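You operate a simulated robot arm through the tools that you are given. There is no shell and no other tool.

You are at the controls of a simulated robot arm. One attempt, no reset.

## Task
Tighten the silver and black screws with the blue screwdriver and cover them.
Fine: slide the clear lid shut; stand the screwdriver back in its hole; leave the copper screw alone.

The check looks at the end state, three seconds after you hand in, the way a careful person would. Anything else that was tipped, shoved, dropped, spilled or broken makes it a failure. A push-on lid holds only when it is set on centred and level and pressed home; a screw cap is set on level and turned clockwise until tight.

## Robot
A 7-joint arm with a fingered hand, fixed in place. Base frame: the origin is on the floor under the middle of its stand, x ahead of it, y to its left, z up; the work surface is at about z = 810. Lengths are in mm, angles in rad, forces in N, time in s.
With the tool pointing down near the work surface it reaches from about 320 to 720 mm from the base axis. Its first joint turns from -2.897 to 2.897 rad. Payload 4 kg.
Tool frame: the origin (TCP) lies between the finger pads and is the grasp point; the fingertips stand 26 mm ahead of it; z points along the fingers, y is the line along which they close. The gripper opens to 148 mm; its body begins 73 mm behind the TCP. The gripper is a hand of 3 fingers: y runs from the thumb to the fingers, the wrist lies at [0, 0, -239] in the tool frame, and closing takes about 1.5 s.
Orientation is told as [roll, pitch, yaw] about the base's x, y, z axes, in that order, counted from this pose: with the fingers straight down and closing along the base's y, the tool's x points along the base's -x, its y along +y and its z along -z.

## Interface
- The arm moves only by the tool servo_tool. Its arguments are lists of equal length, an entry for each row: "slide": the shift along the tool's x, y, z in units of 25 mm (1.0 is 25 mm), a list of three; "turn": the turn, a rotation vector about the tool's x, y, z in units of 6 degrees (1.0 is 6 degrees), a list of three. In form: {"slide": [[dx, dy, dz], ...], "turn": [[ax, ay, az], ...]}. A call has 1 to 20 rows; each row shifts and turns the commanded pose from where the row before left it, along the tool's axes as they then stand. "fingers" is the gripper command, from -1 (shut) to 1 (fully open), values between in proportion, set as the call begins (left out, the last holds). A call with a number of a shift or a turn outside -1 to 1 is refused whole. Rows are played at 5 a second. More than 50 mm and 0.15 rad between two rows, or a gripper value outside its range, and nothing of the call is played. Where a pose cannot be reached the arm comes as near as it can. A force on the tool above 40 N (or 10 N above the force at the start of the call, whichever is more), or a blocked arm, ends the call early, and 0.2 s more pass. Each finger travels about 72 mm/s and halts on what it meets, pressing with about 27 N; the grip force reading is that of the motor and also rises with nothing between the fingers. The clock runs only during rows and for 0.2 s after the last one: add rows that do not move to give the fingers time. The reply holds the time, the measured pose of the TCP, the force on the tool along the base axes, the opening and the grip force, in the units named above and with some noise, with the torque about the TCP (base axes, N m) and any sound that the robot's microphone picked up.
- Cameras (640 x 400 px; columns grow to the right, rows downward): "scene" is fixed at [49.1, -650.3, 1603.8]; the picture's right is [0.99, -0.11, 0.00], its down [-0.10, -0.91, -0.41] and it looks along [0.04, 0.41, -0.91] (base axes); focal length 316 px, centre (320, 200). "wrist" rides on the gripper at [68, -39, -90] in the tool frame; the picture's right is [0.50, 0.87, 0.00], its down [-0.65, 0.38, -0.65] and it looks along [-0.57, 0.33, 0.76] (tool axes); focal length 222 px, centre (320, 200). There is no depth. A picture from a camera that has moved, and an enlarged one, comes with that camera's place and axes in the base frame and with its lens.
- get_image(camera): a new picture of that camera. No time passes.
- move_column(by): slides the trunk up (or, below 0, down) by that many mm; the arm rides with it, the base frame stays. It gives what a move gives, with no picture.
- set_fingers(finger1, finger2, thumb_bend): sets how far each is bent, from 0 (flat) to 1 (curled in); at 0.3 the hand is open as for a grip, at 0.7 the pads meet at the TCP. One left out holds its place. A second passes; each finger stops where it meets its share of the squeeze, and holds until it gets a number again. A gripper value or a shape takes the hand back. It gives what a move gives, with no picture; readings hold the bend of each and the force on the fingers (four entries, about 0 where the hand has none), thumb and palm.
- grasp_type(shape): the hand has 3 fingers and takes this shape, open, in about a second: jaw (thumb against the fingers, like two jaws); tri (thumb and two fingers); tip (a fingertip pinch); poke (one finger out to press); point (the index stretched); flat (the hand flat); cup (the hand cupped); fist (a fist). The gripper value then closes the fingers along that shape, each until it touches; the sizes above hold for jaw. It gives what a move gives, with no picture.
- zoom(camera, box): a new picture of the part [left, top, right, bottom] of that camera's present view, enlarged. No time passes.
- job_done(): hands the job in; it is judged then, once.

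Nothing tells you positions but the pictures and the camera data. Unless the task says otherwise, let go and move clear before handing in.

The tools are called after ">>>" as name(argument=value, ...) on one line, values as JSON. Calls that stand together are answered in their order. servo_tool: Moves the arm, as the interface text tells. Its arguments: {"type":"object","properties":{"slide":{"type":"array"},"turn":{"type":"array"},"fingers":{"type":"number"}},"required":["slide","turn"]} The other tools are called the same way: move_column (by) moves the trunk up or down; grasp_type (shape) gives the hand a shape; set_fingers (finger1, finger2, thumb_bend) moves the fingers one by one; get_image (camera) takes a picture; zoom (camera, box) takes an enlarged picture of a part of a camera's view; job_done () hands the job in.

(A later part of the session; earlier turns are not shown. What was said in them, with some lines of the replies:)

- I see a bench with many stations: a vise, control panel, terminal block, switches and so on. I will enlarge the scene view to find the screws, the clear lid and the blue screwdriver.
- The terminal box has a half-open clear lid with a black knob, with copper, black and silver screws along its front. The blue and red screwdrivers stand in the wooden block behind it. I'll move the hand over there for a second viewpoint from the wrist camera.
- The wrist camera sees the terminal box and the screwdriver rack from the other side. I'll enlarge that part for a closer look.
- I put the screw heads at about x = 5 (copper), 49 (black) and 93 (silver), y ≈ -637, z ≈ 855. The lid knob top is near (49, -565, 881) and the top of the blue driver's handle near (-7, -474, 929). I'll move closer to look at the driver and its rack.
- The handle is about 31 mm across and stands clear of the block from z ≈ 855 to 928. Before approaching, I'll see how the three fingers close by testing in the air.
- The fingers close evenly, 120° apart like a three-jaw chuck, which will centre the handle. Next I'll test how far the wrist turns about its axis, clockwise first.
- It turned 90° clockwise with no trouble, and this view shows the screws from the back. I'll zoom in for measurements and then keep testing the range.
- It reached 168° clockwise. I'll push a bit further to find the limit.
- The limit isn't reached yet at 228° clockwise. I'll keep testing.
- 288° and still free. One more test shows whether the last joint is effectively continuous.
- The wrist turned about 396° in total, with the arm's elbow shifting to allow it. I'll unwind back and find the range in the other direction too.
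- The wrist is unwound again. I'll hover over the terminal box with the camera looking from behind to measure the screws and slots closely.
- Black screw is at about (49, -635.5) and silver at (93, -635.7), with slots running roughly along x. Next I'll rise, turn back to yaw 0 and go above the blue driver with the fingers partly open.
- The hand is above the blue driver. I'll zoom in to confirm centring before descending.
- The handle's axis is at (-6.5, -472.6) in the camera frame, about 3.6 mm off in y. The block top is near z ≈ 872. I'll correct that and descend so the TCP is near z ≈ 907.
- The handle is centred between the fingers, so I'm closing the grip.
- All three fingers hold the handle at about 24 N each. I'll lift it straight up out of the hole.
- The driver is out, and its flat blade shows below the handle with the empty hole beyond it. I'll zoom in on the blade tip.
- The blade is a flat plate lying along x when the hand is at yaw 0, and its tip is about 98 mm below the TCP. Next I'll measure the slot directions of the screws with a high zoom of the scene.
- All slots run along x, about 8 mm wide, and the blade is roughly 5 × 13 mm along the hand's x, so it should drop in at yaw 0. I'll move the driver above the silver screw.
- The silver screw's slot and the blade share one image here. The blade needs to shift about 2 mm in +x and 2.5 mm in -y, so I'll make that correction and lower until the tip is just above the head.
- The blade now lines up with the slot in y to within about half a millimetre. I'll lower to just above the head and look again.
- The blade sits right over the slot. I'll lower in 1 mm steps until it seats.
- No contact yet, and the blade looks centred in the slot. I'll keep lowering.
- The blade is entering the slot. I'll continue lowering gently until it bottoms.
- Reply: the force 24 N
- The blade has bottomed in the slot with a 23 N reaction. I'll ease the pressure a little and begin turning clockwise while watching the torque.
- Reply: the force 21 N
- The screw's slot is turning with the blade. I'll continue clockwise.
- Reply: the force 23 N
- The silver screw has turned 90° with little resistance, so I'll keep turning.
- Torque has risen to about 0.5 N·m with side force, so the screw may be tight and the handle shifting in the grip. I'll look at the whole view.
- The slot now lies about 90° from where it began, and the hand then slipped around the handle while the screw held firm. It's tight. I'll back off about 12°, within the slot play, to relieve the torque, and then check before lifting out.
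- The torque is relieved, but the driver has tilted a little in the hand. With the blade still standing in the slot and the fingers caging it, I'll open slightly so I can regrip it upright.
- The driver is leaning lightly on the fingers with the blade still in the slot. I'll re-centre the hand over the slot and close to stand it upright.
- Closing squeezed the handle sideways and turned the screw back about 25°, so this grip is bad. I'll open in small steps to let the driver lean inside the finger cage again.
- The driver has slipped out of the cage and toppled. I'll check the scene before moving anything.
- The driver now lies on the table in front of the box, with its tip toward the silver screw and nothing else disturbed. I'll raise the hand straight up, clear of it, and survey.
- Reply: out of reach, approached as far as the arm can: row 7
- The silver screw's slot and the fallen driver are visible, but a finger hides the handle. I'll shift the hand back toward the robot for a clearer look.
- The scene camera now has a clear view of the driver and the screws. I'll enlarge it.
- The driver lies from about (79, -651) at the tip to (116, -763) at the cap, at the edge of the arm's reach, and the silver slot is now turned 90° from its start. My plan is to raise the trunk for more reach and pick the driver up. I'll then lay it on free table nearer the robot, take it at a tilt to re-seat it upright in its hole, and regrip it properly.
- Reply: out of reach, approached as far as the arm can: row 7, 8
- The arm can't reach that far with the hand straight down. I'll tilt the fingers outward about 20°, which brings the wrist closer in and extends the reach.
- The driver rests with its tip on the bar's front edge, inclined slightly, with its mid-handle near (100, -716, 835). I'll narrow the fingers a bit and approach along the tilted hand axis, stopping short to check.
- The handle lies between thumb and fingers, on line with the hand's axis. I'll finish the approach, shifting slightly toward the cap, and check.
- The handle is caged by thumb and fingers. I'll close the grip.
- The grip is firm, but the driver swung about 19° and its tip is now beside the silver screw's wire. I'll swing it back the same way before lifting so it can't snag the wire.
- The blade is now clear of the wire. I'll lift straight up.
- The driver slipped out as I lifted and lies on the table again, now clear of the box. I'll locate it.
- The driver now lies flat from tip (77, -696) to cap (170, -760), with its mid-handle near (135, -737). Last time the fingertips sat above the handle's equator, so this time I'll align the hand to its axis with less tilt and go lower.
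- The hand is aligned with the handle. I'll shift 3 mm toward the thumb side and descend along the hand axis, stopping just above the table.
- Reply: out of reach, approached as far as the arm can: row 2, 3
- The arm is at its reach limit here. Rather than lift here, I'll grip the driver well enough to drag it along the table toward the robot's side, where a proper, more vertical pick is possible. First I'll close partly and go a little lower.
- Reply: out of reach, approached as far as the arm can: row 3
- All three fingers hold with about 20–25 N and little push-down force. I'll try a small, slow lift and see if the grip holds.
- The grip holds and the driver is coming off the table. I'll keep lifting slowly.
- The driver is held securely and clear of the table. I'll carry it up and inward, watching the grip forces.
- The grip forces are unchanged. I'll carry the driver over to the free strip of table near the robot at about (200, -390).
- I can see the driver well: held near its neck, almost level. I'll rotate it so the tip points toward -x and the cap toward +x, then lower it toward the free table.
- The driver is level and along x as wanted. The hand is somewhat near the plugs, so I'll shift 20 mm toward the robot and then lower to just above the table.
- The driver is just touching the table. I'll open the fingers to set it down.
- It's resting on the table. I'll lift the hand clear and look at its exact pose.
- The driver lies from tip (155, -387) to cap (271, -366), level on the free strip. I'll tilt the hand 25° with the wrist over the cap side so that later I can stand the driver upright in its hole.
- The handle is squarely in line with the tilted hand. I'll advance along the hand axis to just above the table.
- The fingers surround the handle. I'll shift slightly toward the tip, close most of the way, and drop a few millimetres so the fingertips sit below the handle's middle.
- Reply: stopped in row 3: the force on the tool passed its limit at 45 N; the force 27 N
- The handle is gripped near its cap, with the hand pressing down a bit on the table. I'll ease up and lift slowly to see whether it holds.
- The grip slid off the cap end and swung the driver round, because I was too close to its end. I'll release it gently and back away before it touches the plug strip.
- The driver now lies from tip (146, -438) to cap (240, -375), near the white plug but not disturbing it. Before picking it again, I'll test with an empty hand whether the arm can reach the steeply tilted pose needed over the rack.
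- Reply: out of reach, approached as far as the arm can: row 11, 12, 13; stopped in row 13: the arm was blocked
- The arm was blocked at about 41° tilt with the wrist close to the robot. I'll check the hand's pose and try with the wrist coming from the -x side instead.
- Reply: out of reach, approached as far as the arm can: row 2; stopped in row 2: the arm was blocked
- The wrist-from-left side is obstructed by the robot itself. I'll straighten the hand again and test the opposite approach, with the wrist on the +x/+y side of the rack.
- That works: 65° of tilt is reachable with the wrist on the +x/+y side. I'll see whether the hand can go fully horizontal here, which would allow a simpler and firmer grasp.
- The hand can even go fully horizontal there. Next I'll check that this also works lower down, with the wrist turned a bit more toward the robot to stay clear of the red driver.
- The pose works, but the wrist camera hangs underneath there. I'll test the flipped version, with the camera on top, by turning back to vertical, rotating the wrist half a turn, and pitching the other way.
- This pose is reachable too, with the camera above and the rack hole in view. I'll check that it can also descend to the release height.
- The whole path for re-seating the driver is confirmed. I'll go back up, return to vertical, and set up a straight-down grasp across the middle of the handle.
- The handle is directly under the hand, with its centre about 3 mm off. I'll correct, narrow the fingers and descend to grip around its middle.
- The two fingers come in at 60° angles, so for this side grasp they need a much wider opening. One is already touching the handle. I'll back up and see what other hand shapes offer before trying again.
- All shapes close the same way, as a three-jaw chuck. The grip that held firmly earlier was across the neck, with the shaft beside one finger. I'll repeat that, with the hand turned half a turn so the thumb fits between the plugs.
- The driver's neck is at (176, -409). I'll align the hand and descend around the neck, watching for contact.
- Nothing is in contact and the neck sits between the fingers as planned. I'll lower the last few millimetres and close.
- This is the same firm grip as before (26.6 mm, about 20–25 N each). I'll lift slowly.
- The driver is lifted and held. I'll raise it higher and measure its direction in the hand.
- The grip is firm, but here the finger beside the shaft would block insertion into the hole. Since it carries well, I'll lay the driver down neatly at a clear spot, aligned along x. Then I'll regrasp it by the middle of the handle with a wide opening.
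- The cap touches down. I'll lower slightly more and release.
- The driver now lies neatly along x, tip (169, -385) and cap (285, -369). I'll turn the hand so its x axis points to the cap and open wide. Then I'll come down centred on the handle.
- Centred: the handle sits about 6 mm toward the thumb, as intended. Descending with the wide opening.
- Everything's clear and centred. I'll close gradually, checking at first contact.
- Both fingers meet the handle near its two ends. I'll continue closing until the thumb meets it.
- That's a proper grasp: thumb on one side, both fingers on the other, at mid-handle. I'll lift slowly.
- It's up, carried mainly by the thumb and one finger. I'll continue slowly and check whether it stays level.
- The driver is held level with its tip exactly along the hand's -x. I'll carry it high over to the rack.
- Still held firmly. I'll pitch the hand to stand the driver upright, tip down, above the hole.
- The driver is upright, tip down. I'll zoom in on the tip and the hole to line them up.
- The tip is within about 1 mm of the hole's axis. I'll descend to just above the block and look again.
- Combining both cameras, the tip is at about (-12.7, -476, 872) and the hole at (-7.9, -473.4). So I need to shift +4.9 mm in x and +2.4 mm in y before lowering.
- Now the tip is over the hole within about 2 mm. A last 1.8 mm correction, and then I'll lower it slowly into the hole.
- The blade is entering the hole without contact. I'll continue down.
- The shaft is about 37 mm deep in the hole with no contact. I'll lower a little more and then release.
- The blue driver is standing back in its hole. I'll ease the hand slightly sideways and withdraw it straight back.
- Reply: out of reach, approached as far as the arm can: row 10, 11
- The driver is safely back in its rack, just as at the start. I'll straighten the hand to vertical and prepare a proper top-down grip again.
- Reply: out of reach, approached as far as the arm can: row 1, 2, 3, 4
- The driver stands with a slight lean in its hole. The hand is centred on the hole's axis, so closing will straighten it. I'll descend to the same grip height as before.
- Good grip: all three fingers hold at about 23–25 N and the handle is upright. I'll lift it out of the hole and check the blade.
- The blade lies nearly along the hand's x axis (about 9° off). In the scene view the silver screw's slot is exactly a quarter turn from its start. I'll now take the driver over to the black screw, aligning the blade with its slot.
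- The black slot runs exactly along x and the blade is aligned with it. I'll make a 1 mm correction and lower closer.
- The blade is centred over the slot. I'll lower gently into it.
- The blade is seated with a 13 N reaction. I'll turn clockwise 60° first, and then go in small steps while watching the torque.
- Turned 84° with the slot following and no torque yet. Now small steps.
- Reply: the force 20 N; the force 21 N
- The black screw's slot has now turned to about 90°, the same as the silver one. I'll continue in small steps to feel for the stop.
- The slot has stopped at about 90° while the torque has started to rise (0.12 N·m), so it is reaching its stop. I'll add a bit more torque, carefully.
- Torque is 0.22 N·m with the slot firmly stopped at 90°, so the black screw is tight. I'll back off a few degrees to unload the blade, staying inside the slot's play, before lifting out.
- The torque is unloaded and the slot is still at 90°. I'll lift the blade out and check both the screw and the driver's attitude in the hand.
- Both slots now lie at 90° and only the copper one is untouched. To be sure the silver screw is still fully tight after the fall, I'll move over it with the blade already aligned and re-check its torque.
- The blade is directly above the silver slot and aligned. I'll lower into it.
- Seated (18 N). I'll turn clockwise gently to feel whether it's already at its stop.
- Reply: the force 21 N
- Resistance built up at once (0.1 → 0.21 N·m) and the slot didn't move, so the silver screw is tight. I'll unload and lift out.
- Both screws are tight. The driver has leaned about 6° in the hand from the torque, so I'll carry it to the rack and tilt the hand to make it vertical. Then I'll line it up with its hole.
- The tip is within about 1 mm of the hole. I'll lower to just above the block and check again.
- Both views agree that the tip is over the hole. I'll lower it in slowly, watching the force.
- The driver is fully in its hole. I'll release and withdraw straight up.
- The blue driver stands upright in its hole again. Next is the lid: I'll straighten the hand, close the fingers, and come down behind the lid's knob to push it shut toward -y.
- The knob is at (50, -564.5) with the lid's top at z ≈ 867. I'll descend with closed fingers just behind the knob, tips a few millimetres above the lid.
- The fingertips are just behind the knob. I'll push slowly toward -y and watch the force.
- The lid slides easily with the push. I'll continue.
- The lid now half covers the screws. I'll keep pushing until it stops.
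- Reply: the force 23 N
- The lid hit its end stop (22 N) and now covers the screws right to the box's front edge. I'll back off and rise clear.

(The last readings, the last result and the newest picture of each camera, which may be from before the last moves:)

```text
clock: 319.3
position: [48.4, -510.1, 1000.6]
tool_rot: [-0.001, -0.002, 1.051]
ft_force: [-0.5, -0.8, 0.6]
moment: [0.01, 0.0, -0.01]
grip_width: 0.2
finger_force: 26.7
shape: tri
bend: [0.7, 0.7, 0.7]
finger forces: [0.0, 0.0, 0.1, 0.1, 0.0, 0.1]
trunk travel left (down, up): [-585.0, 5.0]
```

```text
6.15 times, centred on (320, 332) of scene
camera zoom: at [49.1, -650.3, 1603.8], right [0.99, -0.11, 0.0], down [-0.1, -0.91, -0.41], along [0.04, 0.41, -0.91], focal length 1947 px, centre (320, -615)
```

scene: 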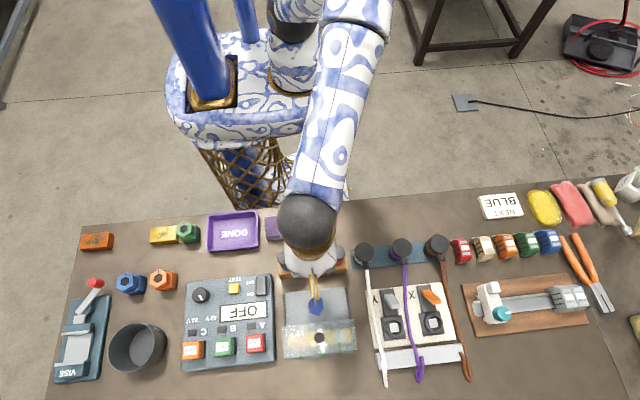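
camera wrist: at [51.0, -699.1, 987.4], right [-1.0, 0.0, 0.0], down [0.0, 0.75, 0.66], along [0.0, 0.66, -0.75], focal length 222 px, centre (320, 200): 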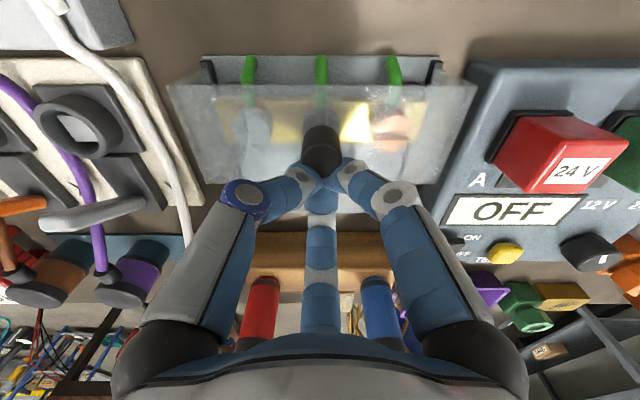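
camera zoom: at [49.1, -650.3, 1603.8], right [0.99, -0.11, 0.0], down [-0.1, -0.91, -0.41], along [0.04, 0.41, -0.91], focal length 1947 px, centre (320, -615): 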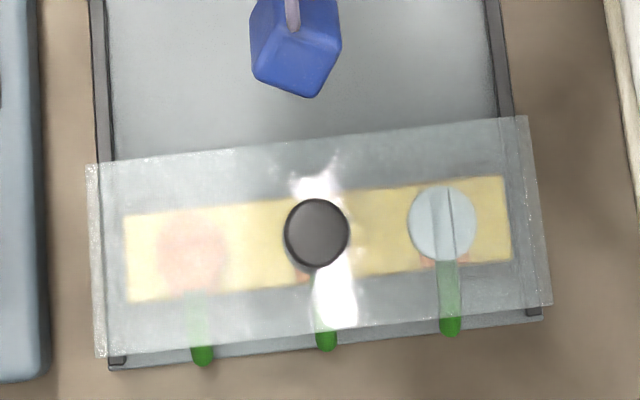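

The lid covers all the terminals. I'll look closely from the wrist camera to be sure that it's fully shut and that nothing else was disturbed.

>>> get_image(camera="wrist")

>>> zoom(camera="wrist", box=[210, 0, 430, 130])

```text
taken
camera wrist: at [49.5, -585.2, 1090.7], right [-1.0, 0.0, 0.0], down [0.0, 0.76, 0.65], along [0.0, 0.65, -0.76], focal length 222 px, centre (320, 200)
```

wrist: 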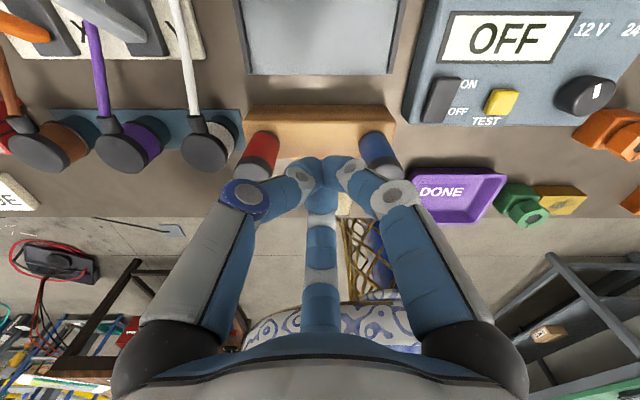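

```text
2.91 times, centred on (320, 65) of wrist
camera zoom: at [49.5, -585.2, 1090.7], right [-1.0, 0.0, 0.0], down [0.0, 0.76, 0.65], along [0.0, 0.65, -0.76], focal length 646 px, centre (320, 593)
```

zoom: 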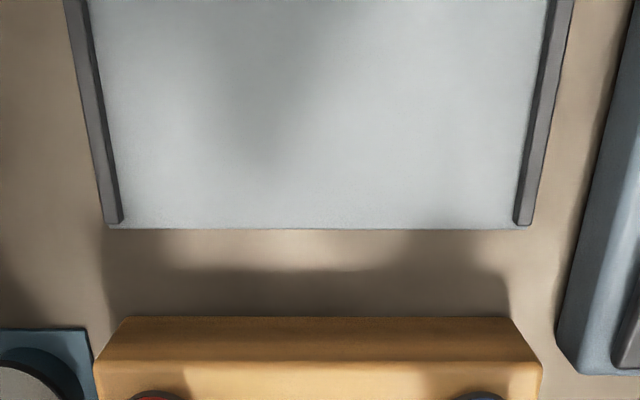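

>>> servo_tool(slide=[[0.763, -0.439, 0], [0.763, -0.439, 0], [0.763, -0.439, 0], [0.763, -0.439, 0], [0.763, -0.439, 0], [0, 0, 0]], turn=[[0, 0, 0], [0, 0, 0], [0, 0, 0], [0, 0, 0], [0, 0, 0], [0, 0, 0]])

>>> get_image(camera="wrist")

>>> zoom(camera="wrist", box=[220, 10, 420, 140])

```text
clock: 320.7
position: [49.1, -618.5, 997.7]
tool_rot: [0.001, -0.001, 1.048]
ft_force: [0.5, -0.3, 0.0]
moment: [0.01, 0.0, -0.01]
grip_width: 0.0
finger_force: 27.3
shape: tri
bend: [0.7, 0.7, 0.7]
finger forces: [0.1, 0.0, 0.0, 0.1, 0.0, 0.1]
trunk travel left (down, up): [-585.0, 5.0]
```

```text
taken
camera wrist: at [49.6, -695.1, 1089.7], right [-1.0, 0.0, 0.0], down [0.0, 0.76, 0.66], along [0.0, 0.66, -0.76], focal length 222 px, centre (320, 200)
```

wrist: 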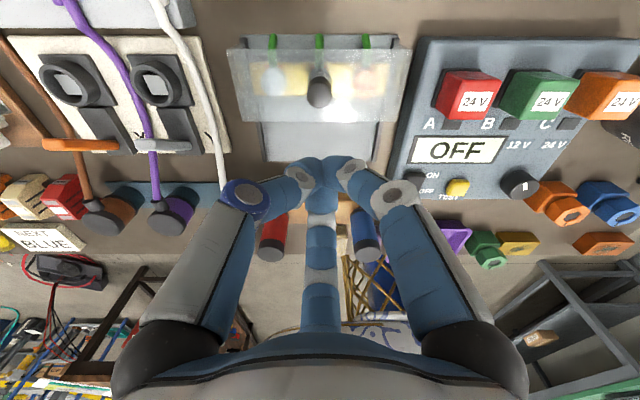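

```text
3.08 times, centred on (320, 75) of wrist
camera zoom: at [49.6, -695.1, 1089.7], right [-1.0, 0.0, 0.0], down [0.0, 0.76, 0.66], along [0.0, 0.66, -0.76], focal length 684 px, centre (320, 585)
```

zoom: 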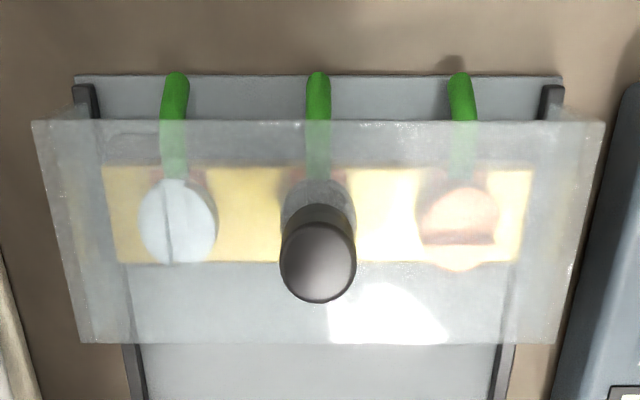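

The lid seems to have rebounded 2–4 mm after I let go of the end stop. I'll nudge it shut again gently, stopping at light contact, and retreat slowly so it stays.

>>> servo_tool(slide=[[-0.64, 0.369, 0], [0, 0, 0.8], [0, 0, 0.8], [0, 0, 0.8], [0, 0, 0.8], [0, 0, 0.5], [0, 0, 0.3], [0, 0, 0]], turn=[[0, 0, 0], [0, 0, 0], [0, 0, 0], [0, 0, 0], [0, 0, 0], [0, 0, 0], [0, 0, 0], [0, 0, 0]])

>>> servo_tool(slide=[[0.1387, -0.0798, 0], [0.1387, -0.0798, 0], [0.1387, -0.0798, 0], [0.0694, -0.0399, 0], [0, 0, 0]], turn=[[0, 0, 0], [0, 0, 0], [0, 0, 0], [0, 0, 0], [0, 0, 0]])

>>> zoom(camera="scene", box=[280, 300, 360, 365])

>>> get_image(camera="wrist")

```text
clock: 322.5
position: [48.7, -600.3, 900.2]
tool_rot: [-0.001, -0.003, 1.049]
ft_force: [-0.1, -0.7, 0.0]
moment: [0.0, -0.03, 0.0]
grip_width: 0.0
finger_force: 26.6
shape: tri
bend: [0.7, 0.7, 0.7]
finger forces: [0.0, 0.1, 0.0, 0.0, 0.0, 0.1]
trunk travel left (down, up): [-585.0, 5.0]
```

```text
clock: 323.7
position: [48.6, -613.2, 900.5]
tool_rot: [0.001, -0.002, 1.049]
ft_force: [-0.3, -0.3, -0.5]
moment: [-0.01, 0.01, 0.02]
grip_width: 0.0
finger_force: 26.4
shape: tri
bend: [0.7, 0.7, 0.7]
finger forces: [0.0, 0.0, 0.0, 0.0, 0.0, 0.0]
trunk travel left (down, up): [-585.0, 5.0]
```

```text
6.15 times, centred on (320, 332) of scene
camera zoom: at [49.1, -650.3, 1603.8], right [0.99, -0.11, 0.0], down [-0.1, -0.91, -0.41], along [0.04, 0.41, -0.91], focal length 1947 px, centre (320, -615)
```

zoom: 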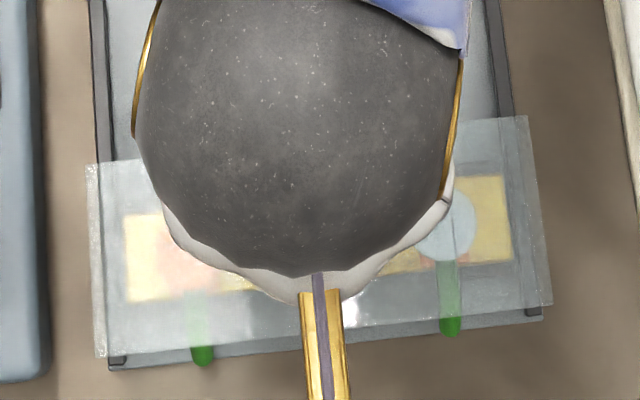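

```text
taken
camera wrist: at [49.3, -690.5, 990.2], right [-1.0, 0.0, 0.0], down [0.0, 0.76, 0.66], along [0.0, 0.66, -0.76], focal length 222 px, centre (320, 200)
```

wrist: 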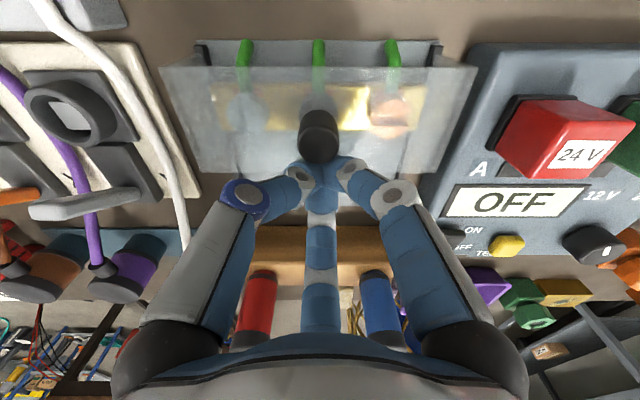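

>>> servo_tool(slide=[[0.052, -0.0299, 0], [0.052, -0.0299, 0], [0.052, -0.0299, 0], [0, 0, 0]], turn=[[0, 0, 0], [0, 0, 0], [0, 0, 0], [0, 0, 0]])

>>> servo_tool(slide=[[0.035, -0.02, 0], [0.035, -0.02, 0], [0, 0, 0]], turn=[[0, 0, 0], [0, 0, 0], [0, 0, 0]])

>>> servo_tool(slide=[[0.035, -0.02, 0], [0.035, -0.02, 0], [0, 0, 0]], turn=[[0, 0, 0], [0, 0, 0], [0, 0, 0]])

>>> zoom(camera="scene", box=[280, 300, 360, 365])

```text
clock: 324.7
position: [48.9, -619.0, 899.4]
tool_rot: [0.0, -0.001, 1.049]
ft_force: [0.1, 0.7, 0.3]
moment: [0.04, 0.0, 0.0]
grip_width: 0.0
finger_force: 27.3
shape: tri
bend: [0.7, 0.7, 0.7]
finger forces: [0.1, 0.1, 0.1, 0.0, 0.1, 0.1]
trunk travel left (down, up): [-585.0, 5.0]
```

```text
clock: 325.5
position: [49.0, -620.0, 899.1]
tool_rot: [0.003, -0.002, 1.049]
ft_force: [0.3, 5.0, -0.1]
moment: [0.09, -0.03, 0.05]
grip_width: 0.3
finger_force: 26.5
shape: tri
bend: [0.7, 0.7, 0.7]
finger forces: [0.0, 0.1, 0.0, 0.0, 0.0, 0.0]
trunk travel left (down, up): [-585.0, 5.0]
```

```text
clock: 326.3
position: [49.2, -622.0, 900.7]
tool_rot: [0.001, -0.002, 1.049]
ft_force: [2.7, 14.3, -0.9]
moment: [0.23, 0.02, 0.08]
grip_width: 0.0
finger_force: 27.2
shape: tri
bend: [0.7, 0.7, 0.7]
finger forces: [0.0, 0.0, 0.1, 0.0, 0.0, 0.1]
trunk travel left (down, up): [-585.0, 5.0]
```

```text
6.15 times, centred on (320, 332) of scene
camera zoom: at [49.1, -650.3, 1603.8], right [0.99, -0.11, 0.0], down [-0.1, -0.91, -0.41], along [0.04, 0.41, -0.91], focal length 1947 px, centre (320, -615)
```

zoom: 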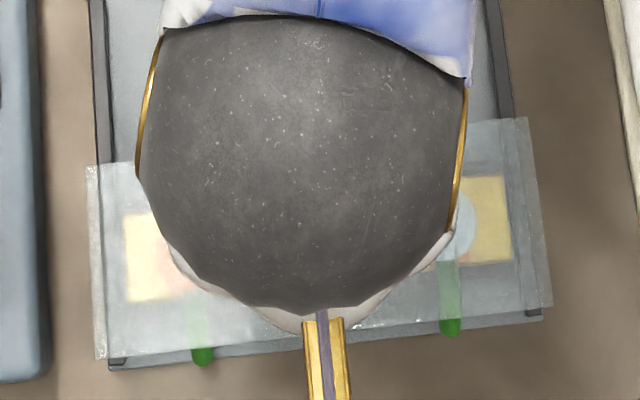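

The lid barely moves (under 1 mm) against a firm 14 N stop, so it's fully shut. I'll retreat slowly and rise clear.

>>> servo_tool(slide=[[-0.035, 0.02, 0], [-0.035, 0.02, 0], [-0.035, 0.02, 0], [-0.052, 0.0299, 0], [-0.1, 0.0575, 0], [-0.1734, 0.0997, 0], [-0.3468, 0.1994, 0], [-0.3468, 0.1994, 0], [0, 0, -0.6], [0, 0, -0.8], [0, 0, -0.8], [0, 0, -0.8], [0, 0, -0.8], [0, 0, 0]], turn=[[0, 0, 0], [0, 0, 0], [0, 0, 0], [0, 0, 0], [0, 0, 0], [0, 0, 0], [0, 0, 0], [0, 0, 0], [0, 0, 0], [0, 0, 0], [0, 0, 0], [0, 0, 0], [0, 0, 0], [0, 0, 0]])

>>> servo_tool(slide=[[-0.8, 0.46, -0.2], [-0.8, 0.46, -0.2], [-0.8, 0.46, -0.2], [-0.8, 0.46, -0.2], [-0.8, 0.46, -0.2], [-0.8, 0.46, 0], [-0.8, 0.46, 0], [-0.8, 0.46, 0], [0, -0.8, 0], [0, -0.8, 0], [0, -0.8, 0], [0, -0.8, 0], [0, -0.8, 0], [0, -0.8, 0], [0, 0, 0]], turn=[[0, 0, 0], [0, 0, 0], [0, 0, 0], [0, 0, 0], [0, 0, 0], [0, 0, 0], [0, 0, 0], [0, 0, 0], [0, 0, 0], [0, 0, 0], [0, 0, 0], [0, 0, 0], [0, 0, 0], [0, 0, 0], [0, 0, 0]])

>>> get_image(camera="scene")

>>> zoom(camera="scene", box=[260, 230, 380, 370])

```text
clock: 329.3
position: [49.3, -590.5, 995.9]
tool_rot: [0.002, -0.002, 1.05]
ft_force: [-0.2, 0.2, 0.0]
moment: [-0.05, 0.0, 0.0]
grip_width: 0.0
finger_force: 26.7
shape: tri
bend: [0.7, 0.7, 0.7]
finger forces: [0.0, 0.1, 0.0, 0.0, 0.0, 0.0]
trunk travel left (down, up): [-585.0, 5.0]
```

```text
clock: 332.5
position: [153.5, -465.8, 1020.0]
tool_rot: [-0.002, -0.002, 1.049]
ft_force: [-0.1, 0.1, -0.1]
moment: [-0.03, 0.03, -0.01]
grip_width: 0.0
finger_force: 26.5
shape: tri
bend: [0.7, 0.7, 0.7]
finger forces: [0.1, 0.0, 0.1, 0.0, 0.1, 0.1]
trunk travel left (down, up): [-585.0, 5.0]
```

```text
taken
```

scene: 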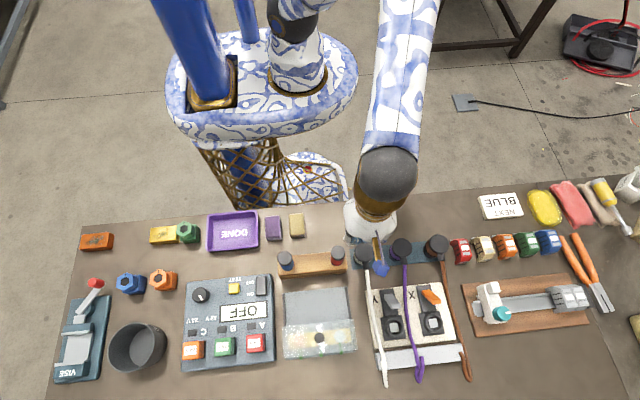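

```text
2.86 times, centred on (320, 300) of scene
camera zoom: at [49.1, -650.3, 1603.8], right [0.99, -0.11, 0.0], down [-0.1, -0.91, -0.41], along [0.04, 0.41, -0.91], focal length 904 px, centre (320, -86)
```

zoom: 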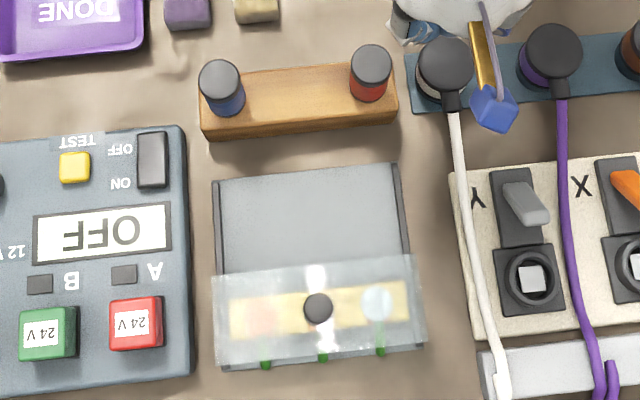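

Everything looks in order. A last close look at the rack, the lid and the surroundings before handing in.

>>> zoom(camera="scene", box=[265, 235, 365, 290])

>>> zoom(camera="scene", box=[275, 300, 365, 370])

>>> get_image(camera="wrist")

>>> zoom(camera="scene", box=[340, 200, 640, 400])

```text
6.40 times, centred on (315, 262) of scene
camera zoom: at [49.1, -650.3, 1603.8], right [0.99, -0.11, 0.0], down [-0.1, -0.91, -0.41], along [0.04, 0.41, -0.91], focal length 2024 px, centre (352, -200)
```

zoom: 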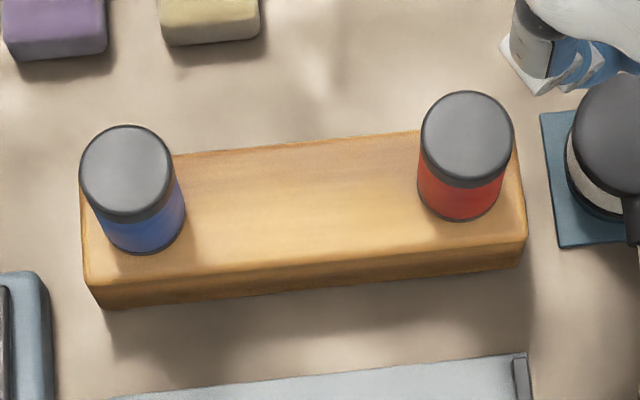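

```text
5.71 times, centred on (320, 335) of scene
camera zoom: at [49.1, -650.3, 1603.8], right [0.99, -0.11, 0.0], down [-0.1, -0.91, -0.41], along [0.04, 0.41, -0.91], focal length 1808 px, centre (320, -571)
```

zoom: 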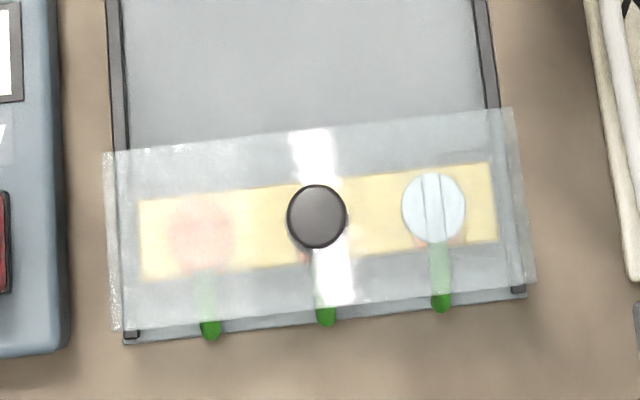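

```text
taken
camera wrist: at [153.5, -542.4, 1110.7], right [-1.0, 0.0, 0.0], down [0.0, 0.76, 0.66], along [0.0, 0.66, -0.76], focal length 222 px, centre (320, 200)
```

wrist: 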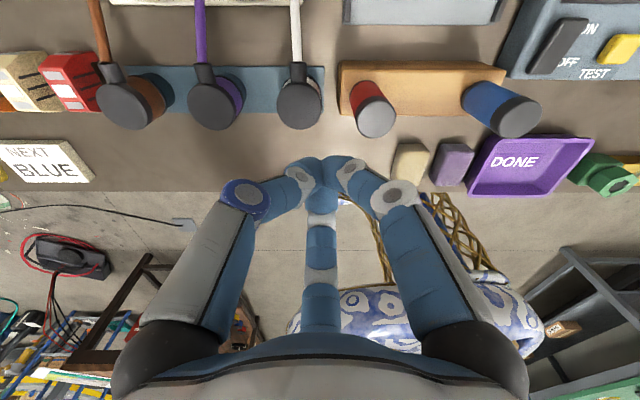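

```text
2.00 times, centred on (490, 300) of scene
camera zoom: at [49.1, -650.3, 1603.8], right [0.99, -0.11, 0.0], down [-0.1, -0.91, -0.41], along [0.04, 0.41, -0.91], focal length 633 px, centre (-20, 0)
```

zoom: 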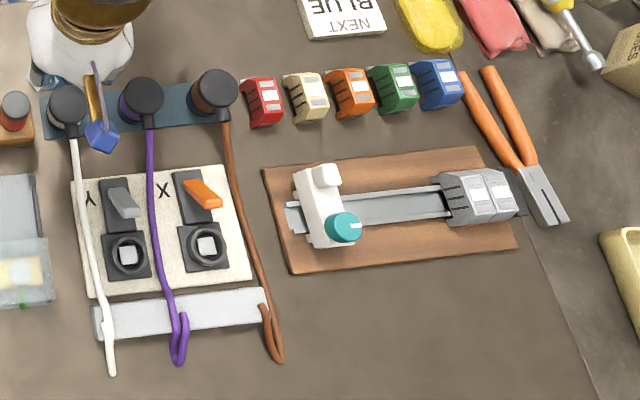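

Both screws are tight, the clear lid is shut against its stop, and the blue driver stands upright in its hole. The copper screw is untouched, and everything else sits where it was at the start. The hand is clear, so I'm handing in.

>>> job_done()

```text
The job is handed in.
```

The job is handed in, and everything it asked for looked right when I submitted; I don't have the check's result. At hand-in:

- **Silver screw:** turned clockwise a quarter turn to its stop. I went back to it a second time and it did not move at about 0.2 N·m.
- **Black screw:** turned clockwise a quarter turn to its stop, and held at about 0.2 N·m.
- **Copper screw:** left alone.
- **Clear lid:** slid shut over the screws. Pushed again with about 14 N, it moved less than 1 mm.
- **Blue screwdriver:** standing upright in its hole.

The screwdriver slipped from the hand after the first tightening and fell on the table. I had to pick it up several times before I could stand it back in the rack. Along the way it came close to the silver screw's wire and the white plug. In the final pictures, nothing else on the bench had moved from where it started.
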